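You operate a simulated robot arm through the tools that you are given. There is no shell and no other tool. Be economical: measure what you need, move in short steps, check, and stop when the job is done.

You are at the controls of a simulated robot arm. One attempt, no reset.

## Task
Shut the packs drawer.
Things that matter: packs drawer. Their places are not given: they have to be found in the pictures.

Only the result counts: the job must be done as asked and must still hold three seconds after the hand-in. Knocking over, shifting, dropping, spilling or breaking anything else fails it.

## Robot
A 7-joint arm with a two-finger parallel gripper, fixed in place. Base frame: the origin is at the foot of the arm, x ahead of it, y to its left, z up. Lengths are in m, angles in degrees, forces in N, time in s.
With the tool pointing down near the work surface it reaches from about 0.16 to 0.68 m from the base axis. Its first joint turns from -66.0 to 66.0 degrees. Payload 2.4 kg.
The tool frame sits at the grasp point between the pads (the TCP): z along the fingers, y along the line on which they close. The tips reach 0.03 m beyond it. The gripper opens to 0.094 m. The fingers are 0.028 m wide and 0.01 m thick; the gripper's body (0.05 by 0.096 m) begins 0.055 m behind the TCP.
Orientation is that of the tool frame in the base frame, as a unit quaternion [x, y, z, w]. With the fingers straight down and closing along the base's y, the tool's x points along the base's -x, its y along +y and its z along -z.

## Interface
- The arm moves only by the tool nudge_tool. Its argument "steps" is one flat list of numbers, 7 for each row, row after row: the shift along the tool's x, y, z in units of 40 mm (1.0 is 40 mm), then the turn, a rotation vector about the tool's x, y, z in units of 6 degrees (1.0 is 6 degrees), then the opening in per cent of the stroke, from 0 (shut) to 100 (fully open). In form: [x, y, z, ax, ay, az, gripper, x, y, z, ax, ay, az, gripper, ...]. A call has 1 to 12 rows; each row shifts and turns the commanded pose from where the row before left it, along the tool's axes as they then stand. A call with a number of a shift or a turn outside -1 to 1 is refused whole. Each row takes 0.2 s and may step no farther than 0.05 m and 8.6 degrees from the row before; otherwise, or with a gripper value out of range, the whole call is refused. Where a pose cannot be reached the arm comes as near as it can. A force on the tool above 40 N (or 10 N above the force at the start of the call, whichever is more), or a blocked arm, ends the call early, and 0.2 s more pass. The fingers move at their own pace (about 0.153 m/s each) and stop on an object; they squeeze with about 41 N. The grip force told is the motor's: it shows also when the fingers shut on nothing. Time passes only in rows, and 0.2 s behind the last, so rows that do not move let the fingers close. The reply holds the time, the measured pose of the TCP, the force on the tool along the base axes, the opening and the grip force, in the units named above and with some noise, and new pictures: "pictures" is both (left out), scene, wrist or none.
- Cameras (640 x 400 px; columns grow to the right, rows downward): "scene" is fixed at [0.0331, 0.4896, 1.4455]; the picture's right is [-0.68, -0.73, 0.00], its down [-0.49, 0.46, -0.74] and it looks along [0.54, -0.50, -0.67] (base axes); focal length 311 px, centre (320, 200). "wrist" rides on the gripper at [-0.037, 0, -0.058] in the tool frame; the picture's right is [0.00, -1.00, 0.00], its down [0.97, 0.00, -0.24] and it looks along [0.24, 0.00, 0.97] (tool axes); focal length 218 px, centre (320, 200).
- point_at(camera, pixels): there is no depth. For up to 12 entries [column, row, z] of the newest picture of that camera ("zoom" is the newest enlarged one), the place [x, y] in the base frame at which the ray of that pixel passes the height z, good to about 0.002 m, but the place of the scene camera against the robot may be out by one fixed shift of up to 0.025 m in any direction. The clock stands still meanwhile.
- enlarge(camera, box): a new picture of the part [left, top, right, bottom] of that camera's present view, enlarged. The clock stands still meanwhile.
- finish_job(): hands the job in; it is judged then, once.

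Work in short steps. Measure before you move; look again where a grasp or a placing could have gone wrong, and mend it. You have 60 turns and 120 pictures in all, those below and enlarged ones among them. Open the gripper and draw the arm clear of the work before you hand the job in, unless the task says otherwise; then end with one line.

The tools are called after ">>>" as name(argument=value, ...) on one line, values as JSON. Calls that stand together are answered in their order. nudge_tool: Moves the arm, as the interface text tells. Its arguments: {"type":"object","properties":{"steps":{"type":"array","items":{"type":"number"}},"pictures":{"type":"string","enum":["both","scene","wrist","none"]}},"required":["steps"]} The other tools are called the same way: point_at (camera, pixels) gives the place at which the rays of pixels pass given heights; enlarge (camera, box) takes an enlarged picture of a part of a camera's view; finish_job () hands the job in.

At the start:

```text
t: 0.0
ee_pos: [0.351, -0.2551, 1.0203]
tool_rot: [0.0, 1.0, 0.0, 0.0]
force: [0.2, 0.1, -0.1]
opening: 0.0938
grip_force: 0.1
```

scene: 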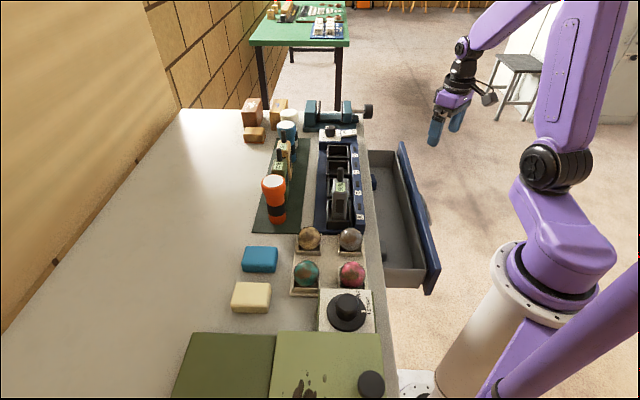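
wrist: 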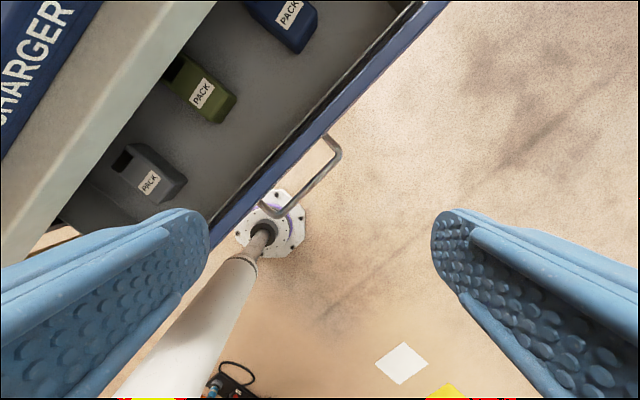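

The drawer is open below the bench edge: its front shows in the scene at (400,145)-(435,290) and in the wrist view from (210,240) to (440,0). I'll measure the front and enlarge the view.

>>> point_at(camera="wrist", pixels=[[210, 215, 0.7], [425, 0, 0.7], [450, 0, 0.7], [215, 250, 0.7], [330, 140, 0.65], [265, 205, 0.65], [340, 155, 0.65], [275, 215, 0.65], [60, 215, 0.72], [215, 0, 0.72]])

>>> point_at(camera="scene", pixels=[[400, 143, 0.7], [437, 265, 0.7], [425, 280, 0.7], [368, 150, 0.72], [385, 300, 0.72], [425, 215, 0.65]])

>>> enlarge(camera="scene", box=[340, 120, 480, 310])

```text
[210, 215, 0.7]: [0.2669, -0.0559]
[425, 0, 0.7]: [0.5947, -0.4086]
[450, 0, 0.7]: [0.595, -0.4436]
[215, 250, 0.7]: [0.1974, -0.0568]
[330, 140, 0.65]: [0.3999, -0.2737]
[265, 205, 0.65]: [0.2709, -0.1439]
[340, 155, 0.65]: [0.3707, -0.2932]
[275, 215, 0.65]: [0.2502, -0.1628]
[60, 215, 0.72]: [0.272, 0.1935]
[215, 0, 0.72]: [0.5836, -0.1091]
```

```text
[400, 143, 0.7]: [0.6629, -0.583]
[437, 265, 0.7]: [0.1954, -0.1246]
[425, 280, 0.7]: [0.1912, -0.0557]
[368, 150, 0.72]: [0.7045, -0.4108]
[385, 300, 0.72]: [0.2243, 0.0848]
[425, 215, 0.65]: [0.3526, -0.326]
```

```text
2.11 times, centred on (410, 215) of scene
```

zoom: 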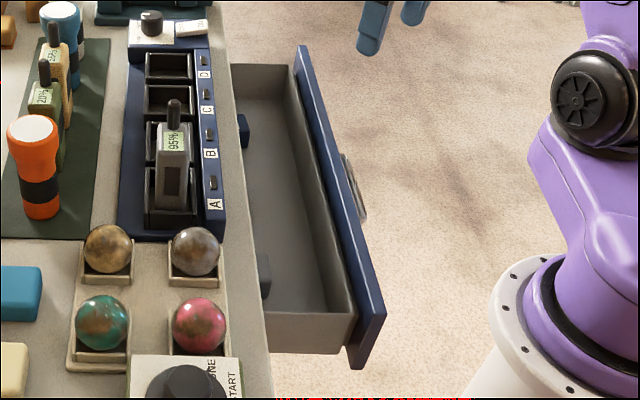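

The front runs at about 45° (x+y ≈ 0.08) and the bench edge is near x+y ≈ 0.30. I'll yaw -45° so that tool x points away from the bench, shut the fingers, back off outward, then look again for stereo.

>>> nudge_tool(steps=[0, 0, 0, 0, 0, -0.9375, 0, 0, 0, 0, 0, 0, -0.9375, 0, 0, 0, 0, 0, 0, -0.9375, 0, 0, 0, 0, 0, 0, -0.9375, 0, 0, 0, 0, 0, 0, -0.9375, 0, 0, 0, 0, 0, 0, -0.9375, 0, 0, 0, 0, 0, 0, -0.9375, 0, 0, 0, 0, 0, 0, -0.9375, 0, 0.8, 0, 0, 0, 0, 0, 0, 0.8, 0, 0, 0, 0, 0, 0, 0, 0, 0, 0, 0, 0, 0], pictures="both")

```text
t: 2.4
ee_pos: [0.3055, -0.3019, 1.0201]
tool_rot: [-0.382, 0.924, 0.0, 0.0]
force: [0.5, -0.6, 0.2]
opening: 0.0
grip_force: 33.0
```

scene: 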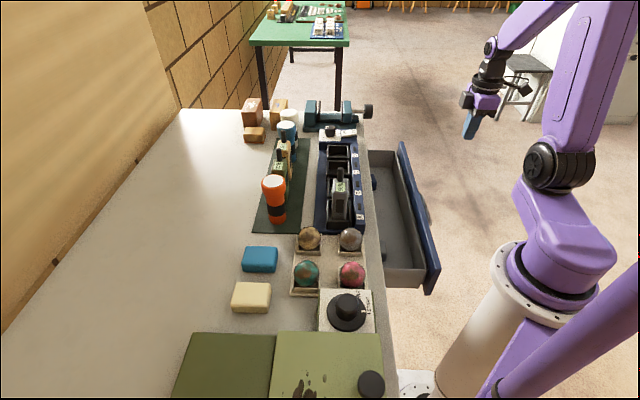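
wrist: 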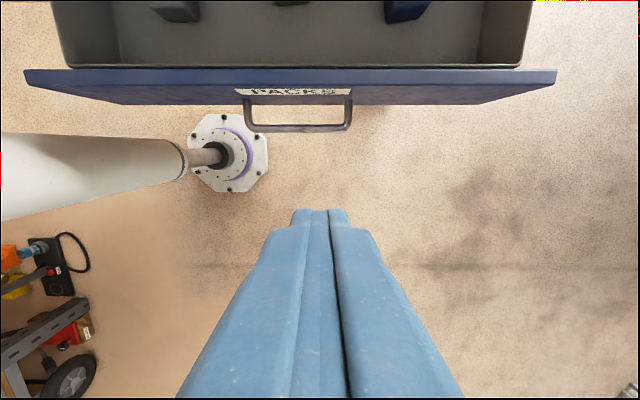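

Alignment is good: the front's top edge is at row 70 (columns 25–557) and the handle bar at row 128. I'll compare heights between the wrist and scene cameras.

>>> point_at(camera="wrist", pixels=[[557, 70, 0.7], [557, 70, 0.65], [557, 70, 0.6], [25, 70, 0.7], [25, 70, 0.65], [25, 70, 0.6], [350, 130, 0.65], [350, 130, 0.55], [246, 130, 0.65], [246, 130, 0.55], [25, 86, 0.65]])

>>> point_at(camera="scene", pixels=[[400, 142, 0.7], [400, 142, 0.65], [400, 142, 0.6], [440, 264, 0.7], [440, 264, 0.65], [440, 264, 0.6]])

```text
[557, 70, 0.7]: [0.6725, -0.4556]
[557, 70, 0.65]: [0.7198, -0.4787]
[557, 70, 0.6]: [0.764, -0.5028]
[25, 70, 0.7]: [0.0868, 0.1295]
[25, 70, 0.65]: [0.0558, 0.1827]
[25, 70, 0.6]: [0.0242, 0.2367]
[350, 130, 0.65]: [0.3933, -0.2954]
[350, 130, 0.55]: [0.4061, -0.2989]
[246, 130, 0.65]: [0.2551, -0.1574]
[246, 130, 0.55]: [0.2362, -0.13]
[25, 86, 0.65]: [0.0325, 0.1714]
```

```text
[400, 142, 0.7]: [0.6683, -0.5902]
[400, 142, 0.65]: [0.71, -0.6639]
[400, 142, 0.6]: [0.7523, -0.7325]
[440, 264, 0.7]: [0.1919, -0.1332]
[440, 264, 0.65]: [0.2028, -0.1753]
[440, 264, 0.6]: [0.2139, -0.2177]
```

Lengths from both cameras agree at a front top of z ≈ 0.83, with the bench at ≈ 0.86, higher than the stated 0.72. The panel's outer face is ≈ 0.10 m along n=(0.7,0.7), and the handle spans about ±0.07 around its centre. I'll shift sideways past the handle and tilt the fingers 40° toward the drawer, staying high.

>>> nudge_tool(steps=[0.3, -0.9, 0, 0, 0, 0, 0, 0.3, -0.9, 0, 0, 0, 0, 0, 0, 0, 0, 0, -0.953, 0, 0, 0, 0, 0, 0, -0.953, 0, 0, 0, 0, 0, 0, -0.953, 0, 0, 0, 0, 0, 0, -0.953, 0, 0, 0, 0, 0, 0, -0.953, 0, 0, 0, 0, 0, 0, -0.953, 0, 0, 0, 0, 0, 0, -0.953, 0, 0, 0, 0, 0, 0, 0, 0, 0])

```text
t: 4.6
ee_pos: [0.3395, -0.3684, 1.0192]
tool_rot: [-0.359, 0.868, 0.132, 0.317]
force: [-0.5, -0.4, -0.3]
opening: 0.0
grip_force: 33.2
```

scene: 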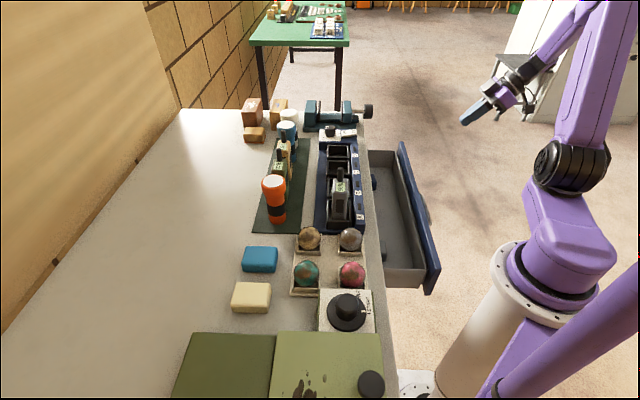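
wrist: 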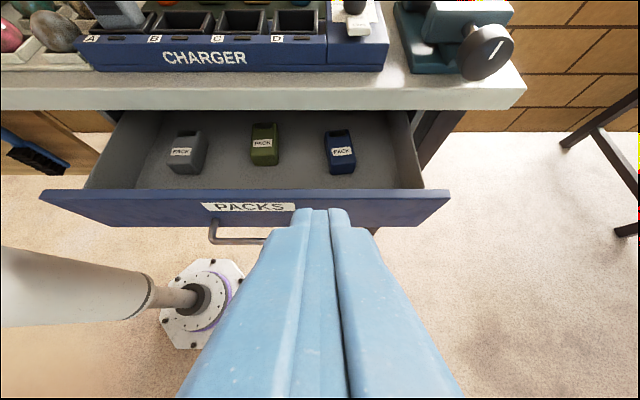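

Good view: the panel's top edge is at row ~190, columns 40–450, with the handle to the left of the fingers. I'll verify the heights from this second viewpoint.

>>> point_at(camera="wrist", pixels=[[42, 192, 0.83], [450, 191, 0.83], [42, 202, 0.83], [450, 199, 0.83], [520, 86, 0.86], [100, 86, 0.86], [520, 86, 0.83], [100, 86, 0.83], [375, 226, 0.75], [215, 243, 0.77], [42, 192, 0.8], [450, 191, 0.8]])

```text
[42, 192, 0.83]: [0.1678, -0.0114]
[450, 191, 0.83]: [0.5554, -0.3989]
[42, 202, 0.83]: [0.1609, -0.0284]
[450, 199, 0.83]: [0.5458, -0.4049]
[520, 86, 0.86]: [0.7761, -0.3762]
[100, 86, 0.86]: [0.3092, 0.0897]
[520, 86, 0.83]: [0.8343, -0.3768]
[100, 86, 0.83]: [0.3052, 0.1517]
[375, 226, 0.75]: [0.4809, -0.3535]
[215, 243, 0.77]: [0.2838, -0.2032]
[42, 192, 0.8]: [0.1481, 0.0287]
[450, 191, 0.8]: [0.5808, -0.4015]
```

Both views agree: panel top z=0.83, back edge n=0.111. Next I descend straight down 0.21 m so the tips sit at z≈0.785, about 0.1 m in front of the panel.

>>> nudge_tool(steps=[0.678, 0, 0.808, 0, 0, 0, 0, 0.678, 0, 0.808, 0, 0, 0, 0, 0.678, 0, 0.808, 0, 0, 0, 0, 0.678, 0, 0.808, 0, 0, 0, 0, 0.678, 0, 0.808, 0, 0, 0, 0, 0, 0, 0, 0, 0, 0, 0])

```text
t: 6.0
ee_pos: [0.339, -0.3673, 0.8086]
tool_rot: [-0.359, 0.868, 0.131, 0.316]
force: [-0.4, 0.2, -0.4]
opening: 0.0
grip_force: 33.1
```

scene: 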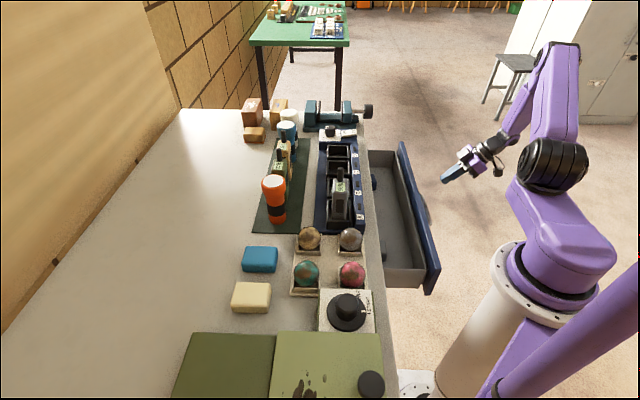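
wrist: 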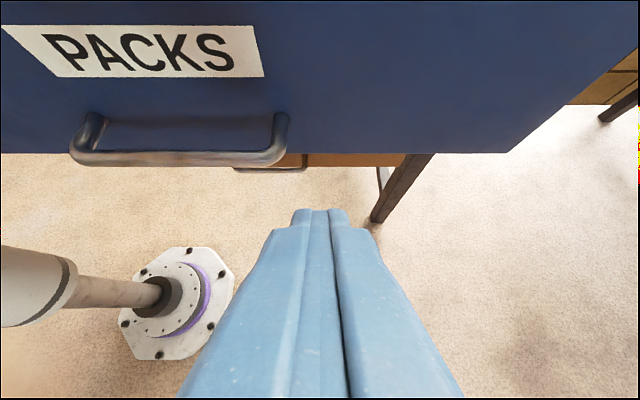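

The tips face the blank panel, but the handle's right end (290,130) is close to them. I'll shift 10 mm more to the right and advance 85 mm toward the panel.

>>> nudge_tool(steps=[0, -0.25, 0, 0, 0, 0, 0, -0.4, 0, 0.336, 0, 0, 0, 0, -0.4, 0, 0.336, 0, 0, 0, 0, -0.4, 0, 0.336, 0, 0, 0, 0, -0.4, 0, 0.336, 0, 0, 0, 0])

```text
t: 7.2
ee_pos: [0.4077, -0.3164, 0.8105]
tool_rot: [-0.359, 0.869, 0.13, 0.315]
force: [-0.3, 0.1, 0.4]
opening: 0.0
grip_force: 33.2
```

scene: 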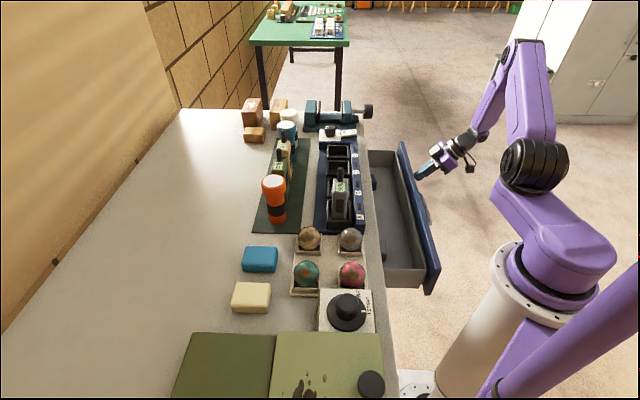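
wrist: 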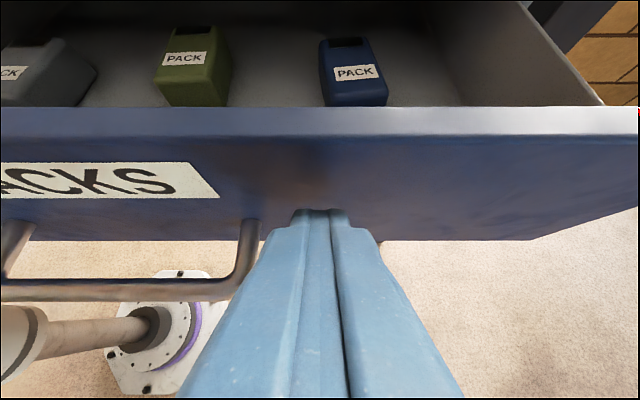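

The tips are almost at the panel (315,210), clear of the handle. I'll push slowly by 80 mm.

>>> nudge_tool(steps=[-0.3, 0, 0.252, 0, 0, 0, 0, -0.3, 0, 0.252, 0, 0, 0, 0, -0.3, 0, 0.252, 0, 0, 0, 0, -0.3, 0, 0.252, 0, 0, 0, 0, -0.3, 0, 0.252, 0, 0, 0, 0])

```text
t: 8.4
ee_pos: [0.4617, -0.2608, 0.8111]
tool_rot: [-0.36, 0.868, 0.131, 0.316]
force: [0.4, 0.1, 0.1]
opening: 0.0
grip_force: 32.9
```

scene: 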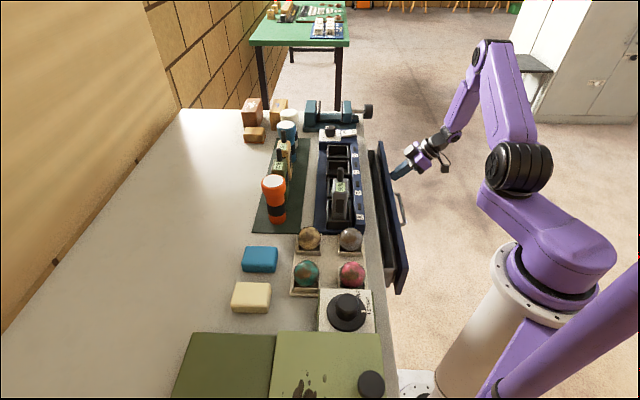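
wrist: 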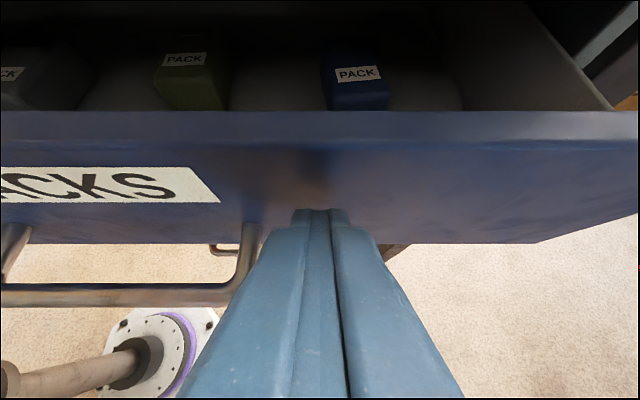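

The drawer follows with almost no force (scene front now at (372–405)). I continue in small steps.

>>> nudge_tool(steps=[-0.2, 0, 0.168, 0, 0, 0, 0, -0.2, 0, 0.168, 0, 0, 0, 0, -0.2, 0, 0.168, 0, 0, 0, 0, -0.2, 0, 0.168, 0, 0, 0, 0])

```text
t: 9.4
ee_pos: [0.4914, -0.2317, 0.8092]
tool_rot: [-0.359, 0.868, 0.131, 0.317]
force: [0.1, 0.3, -0.2]
opening: 0.0
grip_force: 33.3
```

scene: 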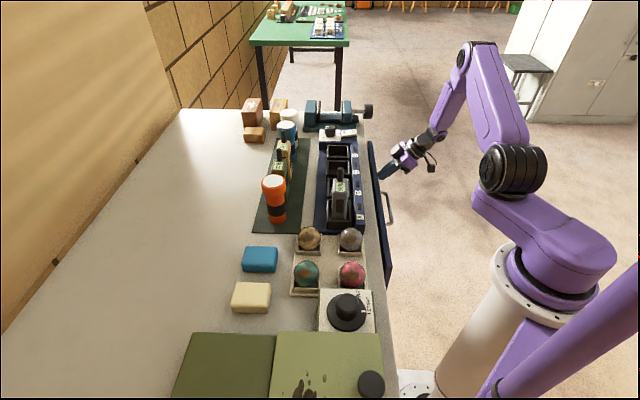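
wrist: 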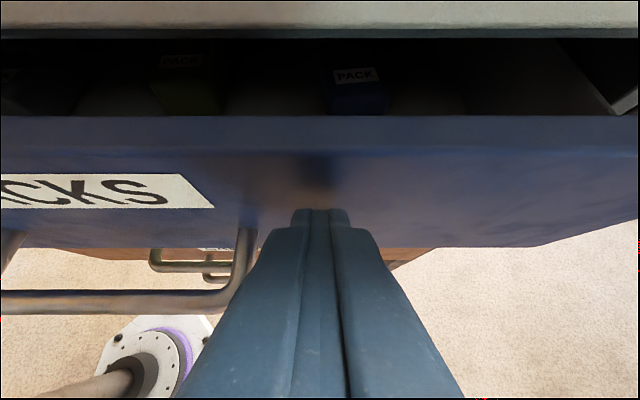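

A dark gap remains between the slab (row 38) and the panel top (row 115), about 25–35 mm. I keep pushing in 8 mm steps.

>>> nudge_tool(steps=[-0.15, 0, 0.126, 0, 0, 0, 0, -0.15, 0, 0.126, 0, 0, 0, 0, -0.15, 0, 0.126, 0, 0, 0, 0, -0.1, 0, 0.084, 0, 0, 0, 0])

```text
t: 10.4
ee_pos: [0.512, -0.2096, 0.8085]
tool_rot: [-0.359, 0.868, 0.131, 0.316]
force: [-0.3, 1.2, -0.3]
opening: 0.0003
grip_force: 33.2
```

scene: 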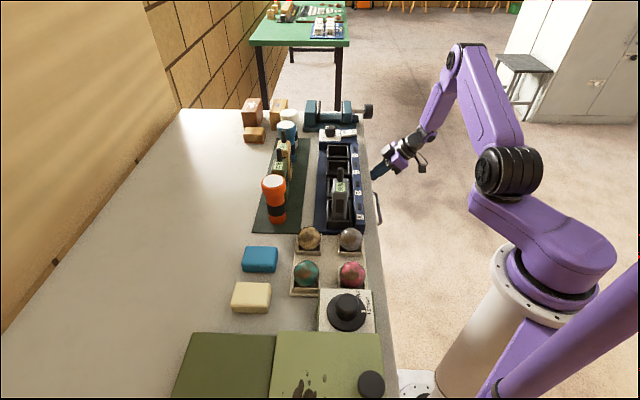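
wrist: 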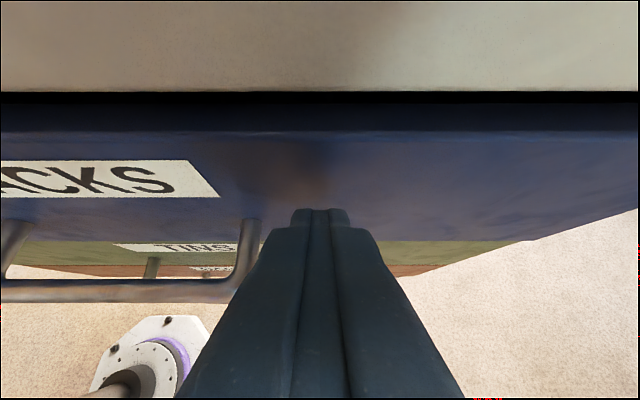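

The gap is now nearly gone and the "TINS" drawer below is slightly more recessed. I push in 5 mm steps until force shows.

>>> nudge_tool(steps=[-0.1, 0, 0.084, 0, 0, 0, 0, -0.1, 0, 0.084, 0, 0, 0, 0, -0.1, 0, 0.084, 0, 0, 0, 0])

```text
t: 11.2
ee_pos: [0.5191, -0.2046, 0.8087]
tool_rot: [-0.356, 0.87, 0.129, 0.316]
force: [-26.7, -13.8, 6.7]
opening: 0.0
grip_force: 32.9
```

scene: 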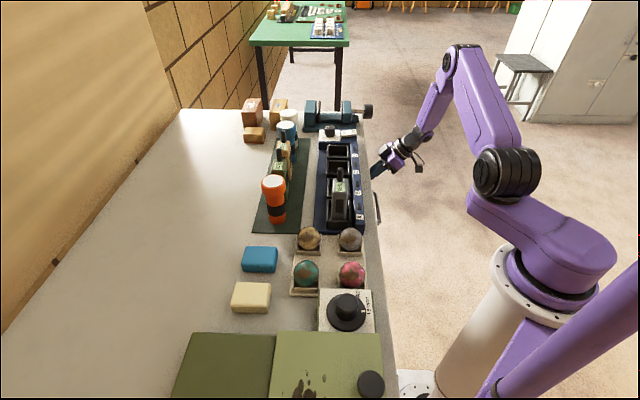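
wrist: 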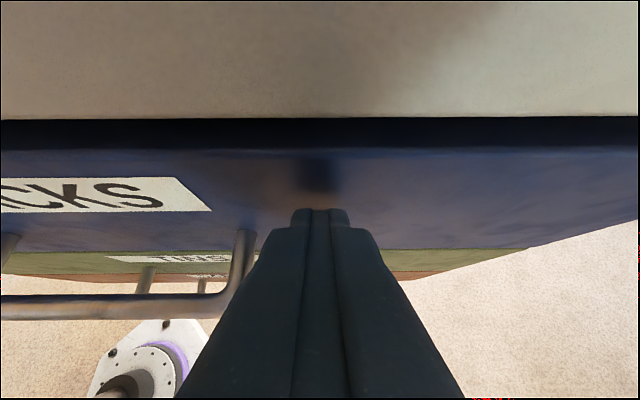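

Force rose to about 30 N, so it's likely at its stop, with the panel in line with the drawers beneath. I retract along -n and look at it.

>>> nudge_tool(steps=[0.3, 0, -0.252, 0, 0, 0, 0, 0.4, 0, -0.336, 0, 0, 0, 0, 0.7, 0, -0.588, 0, 0, 0, 0, 0.7, 0, -0.588, 0, 0, 0, 0, 0.7, 0, -0.588, 0, 0, 0, 0, 0.7, 0, -0.588, 0, 0, 0, 0, 0, 0, 0, 0, 0, 0, 0])

```text
t: 12.8
ee_pos: [0.3923, -0.3297, 0.8103]
tool_rot: [-0.359, 0.868, 0.131, 0.317]
force: [-0.4, -0.3, 0.0]
opening: 0.0
grip_force: 32.9
```

scene: 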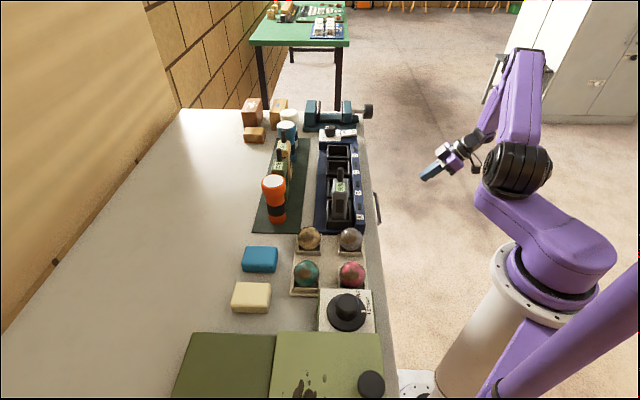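
wrist: 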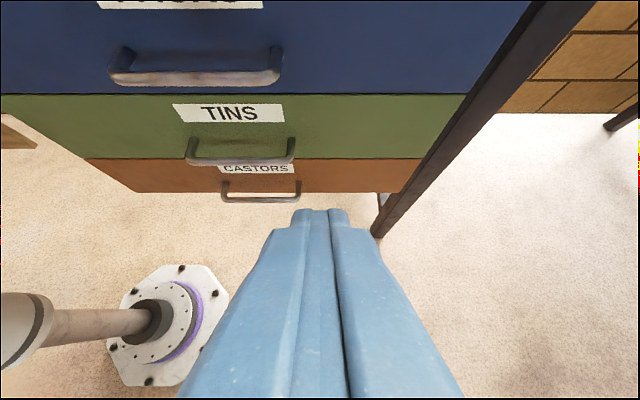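

The blue front's lower edge meets the green front at (465,93) with no visible step. I'll raise the arm, open the gripper and check again.

>>> nudge_tool(steps=[-0.6, 0, -0.7, 0, 0, 0, 0, -0.6, 0, -0.7, 0, 0, 0, 0, -0.6, 0, -0.7, 0, 0, 0, 0, -0.6, 0, -0.7, 0, 0, 0, 100, 0, 0, 0, 0, 0, 0, 100, 0, 0, 0, 0, 0, 0, 100, 0, 0, 0, 0, 0, 0, 100])

>>> enlarge(camera="scene", box=[320, 130, 440, 310])

```text
t: 14.4
ee_pos: [0.3946, -0.3275, 0.958]
tool_rot: [-0.36, 0.868, 0.131, 0.316]
force: [-0.1, 0.6, 0.3]
opening: 0.0939
grip_force: 0.0
```

scene: 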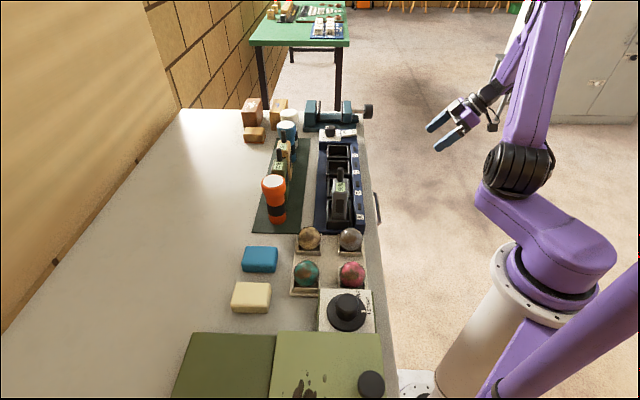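
wrist: 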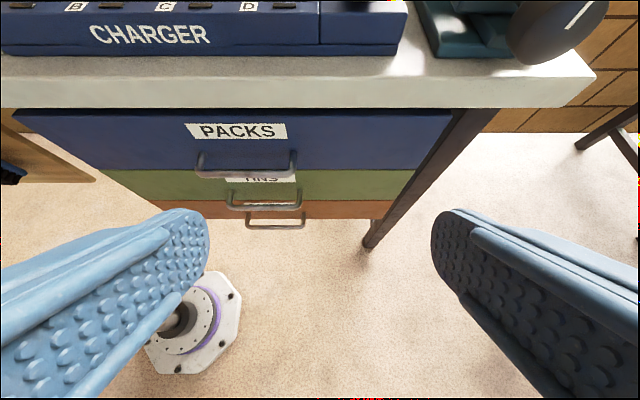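

```text
2.22 times, centred on (380, 220) of scene
```

zoom: 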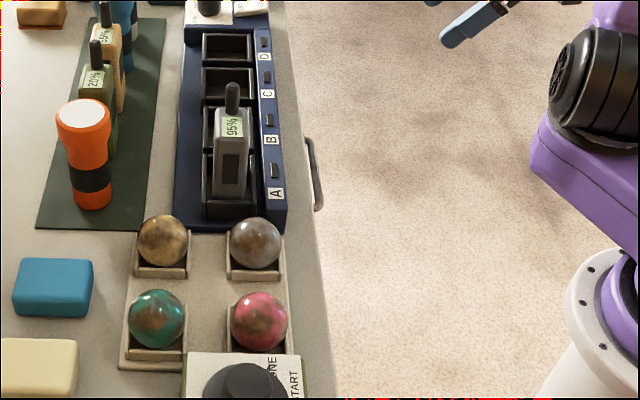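

The packs drawer is shut and flush with the other fronts beneath the slab. Nothing on the bench has moved, the gripper is open and the arm is clear.

>>> finish_job()

```text
The job is handed in.
```

The packs drawer is shut: I pushed it to its stop, and it stayed flush with the drawers below after the arm backed away and opened the gripper.
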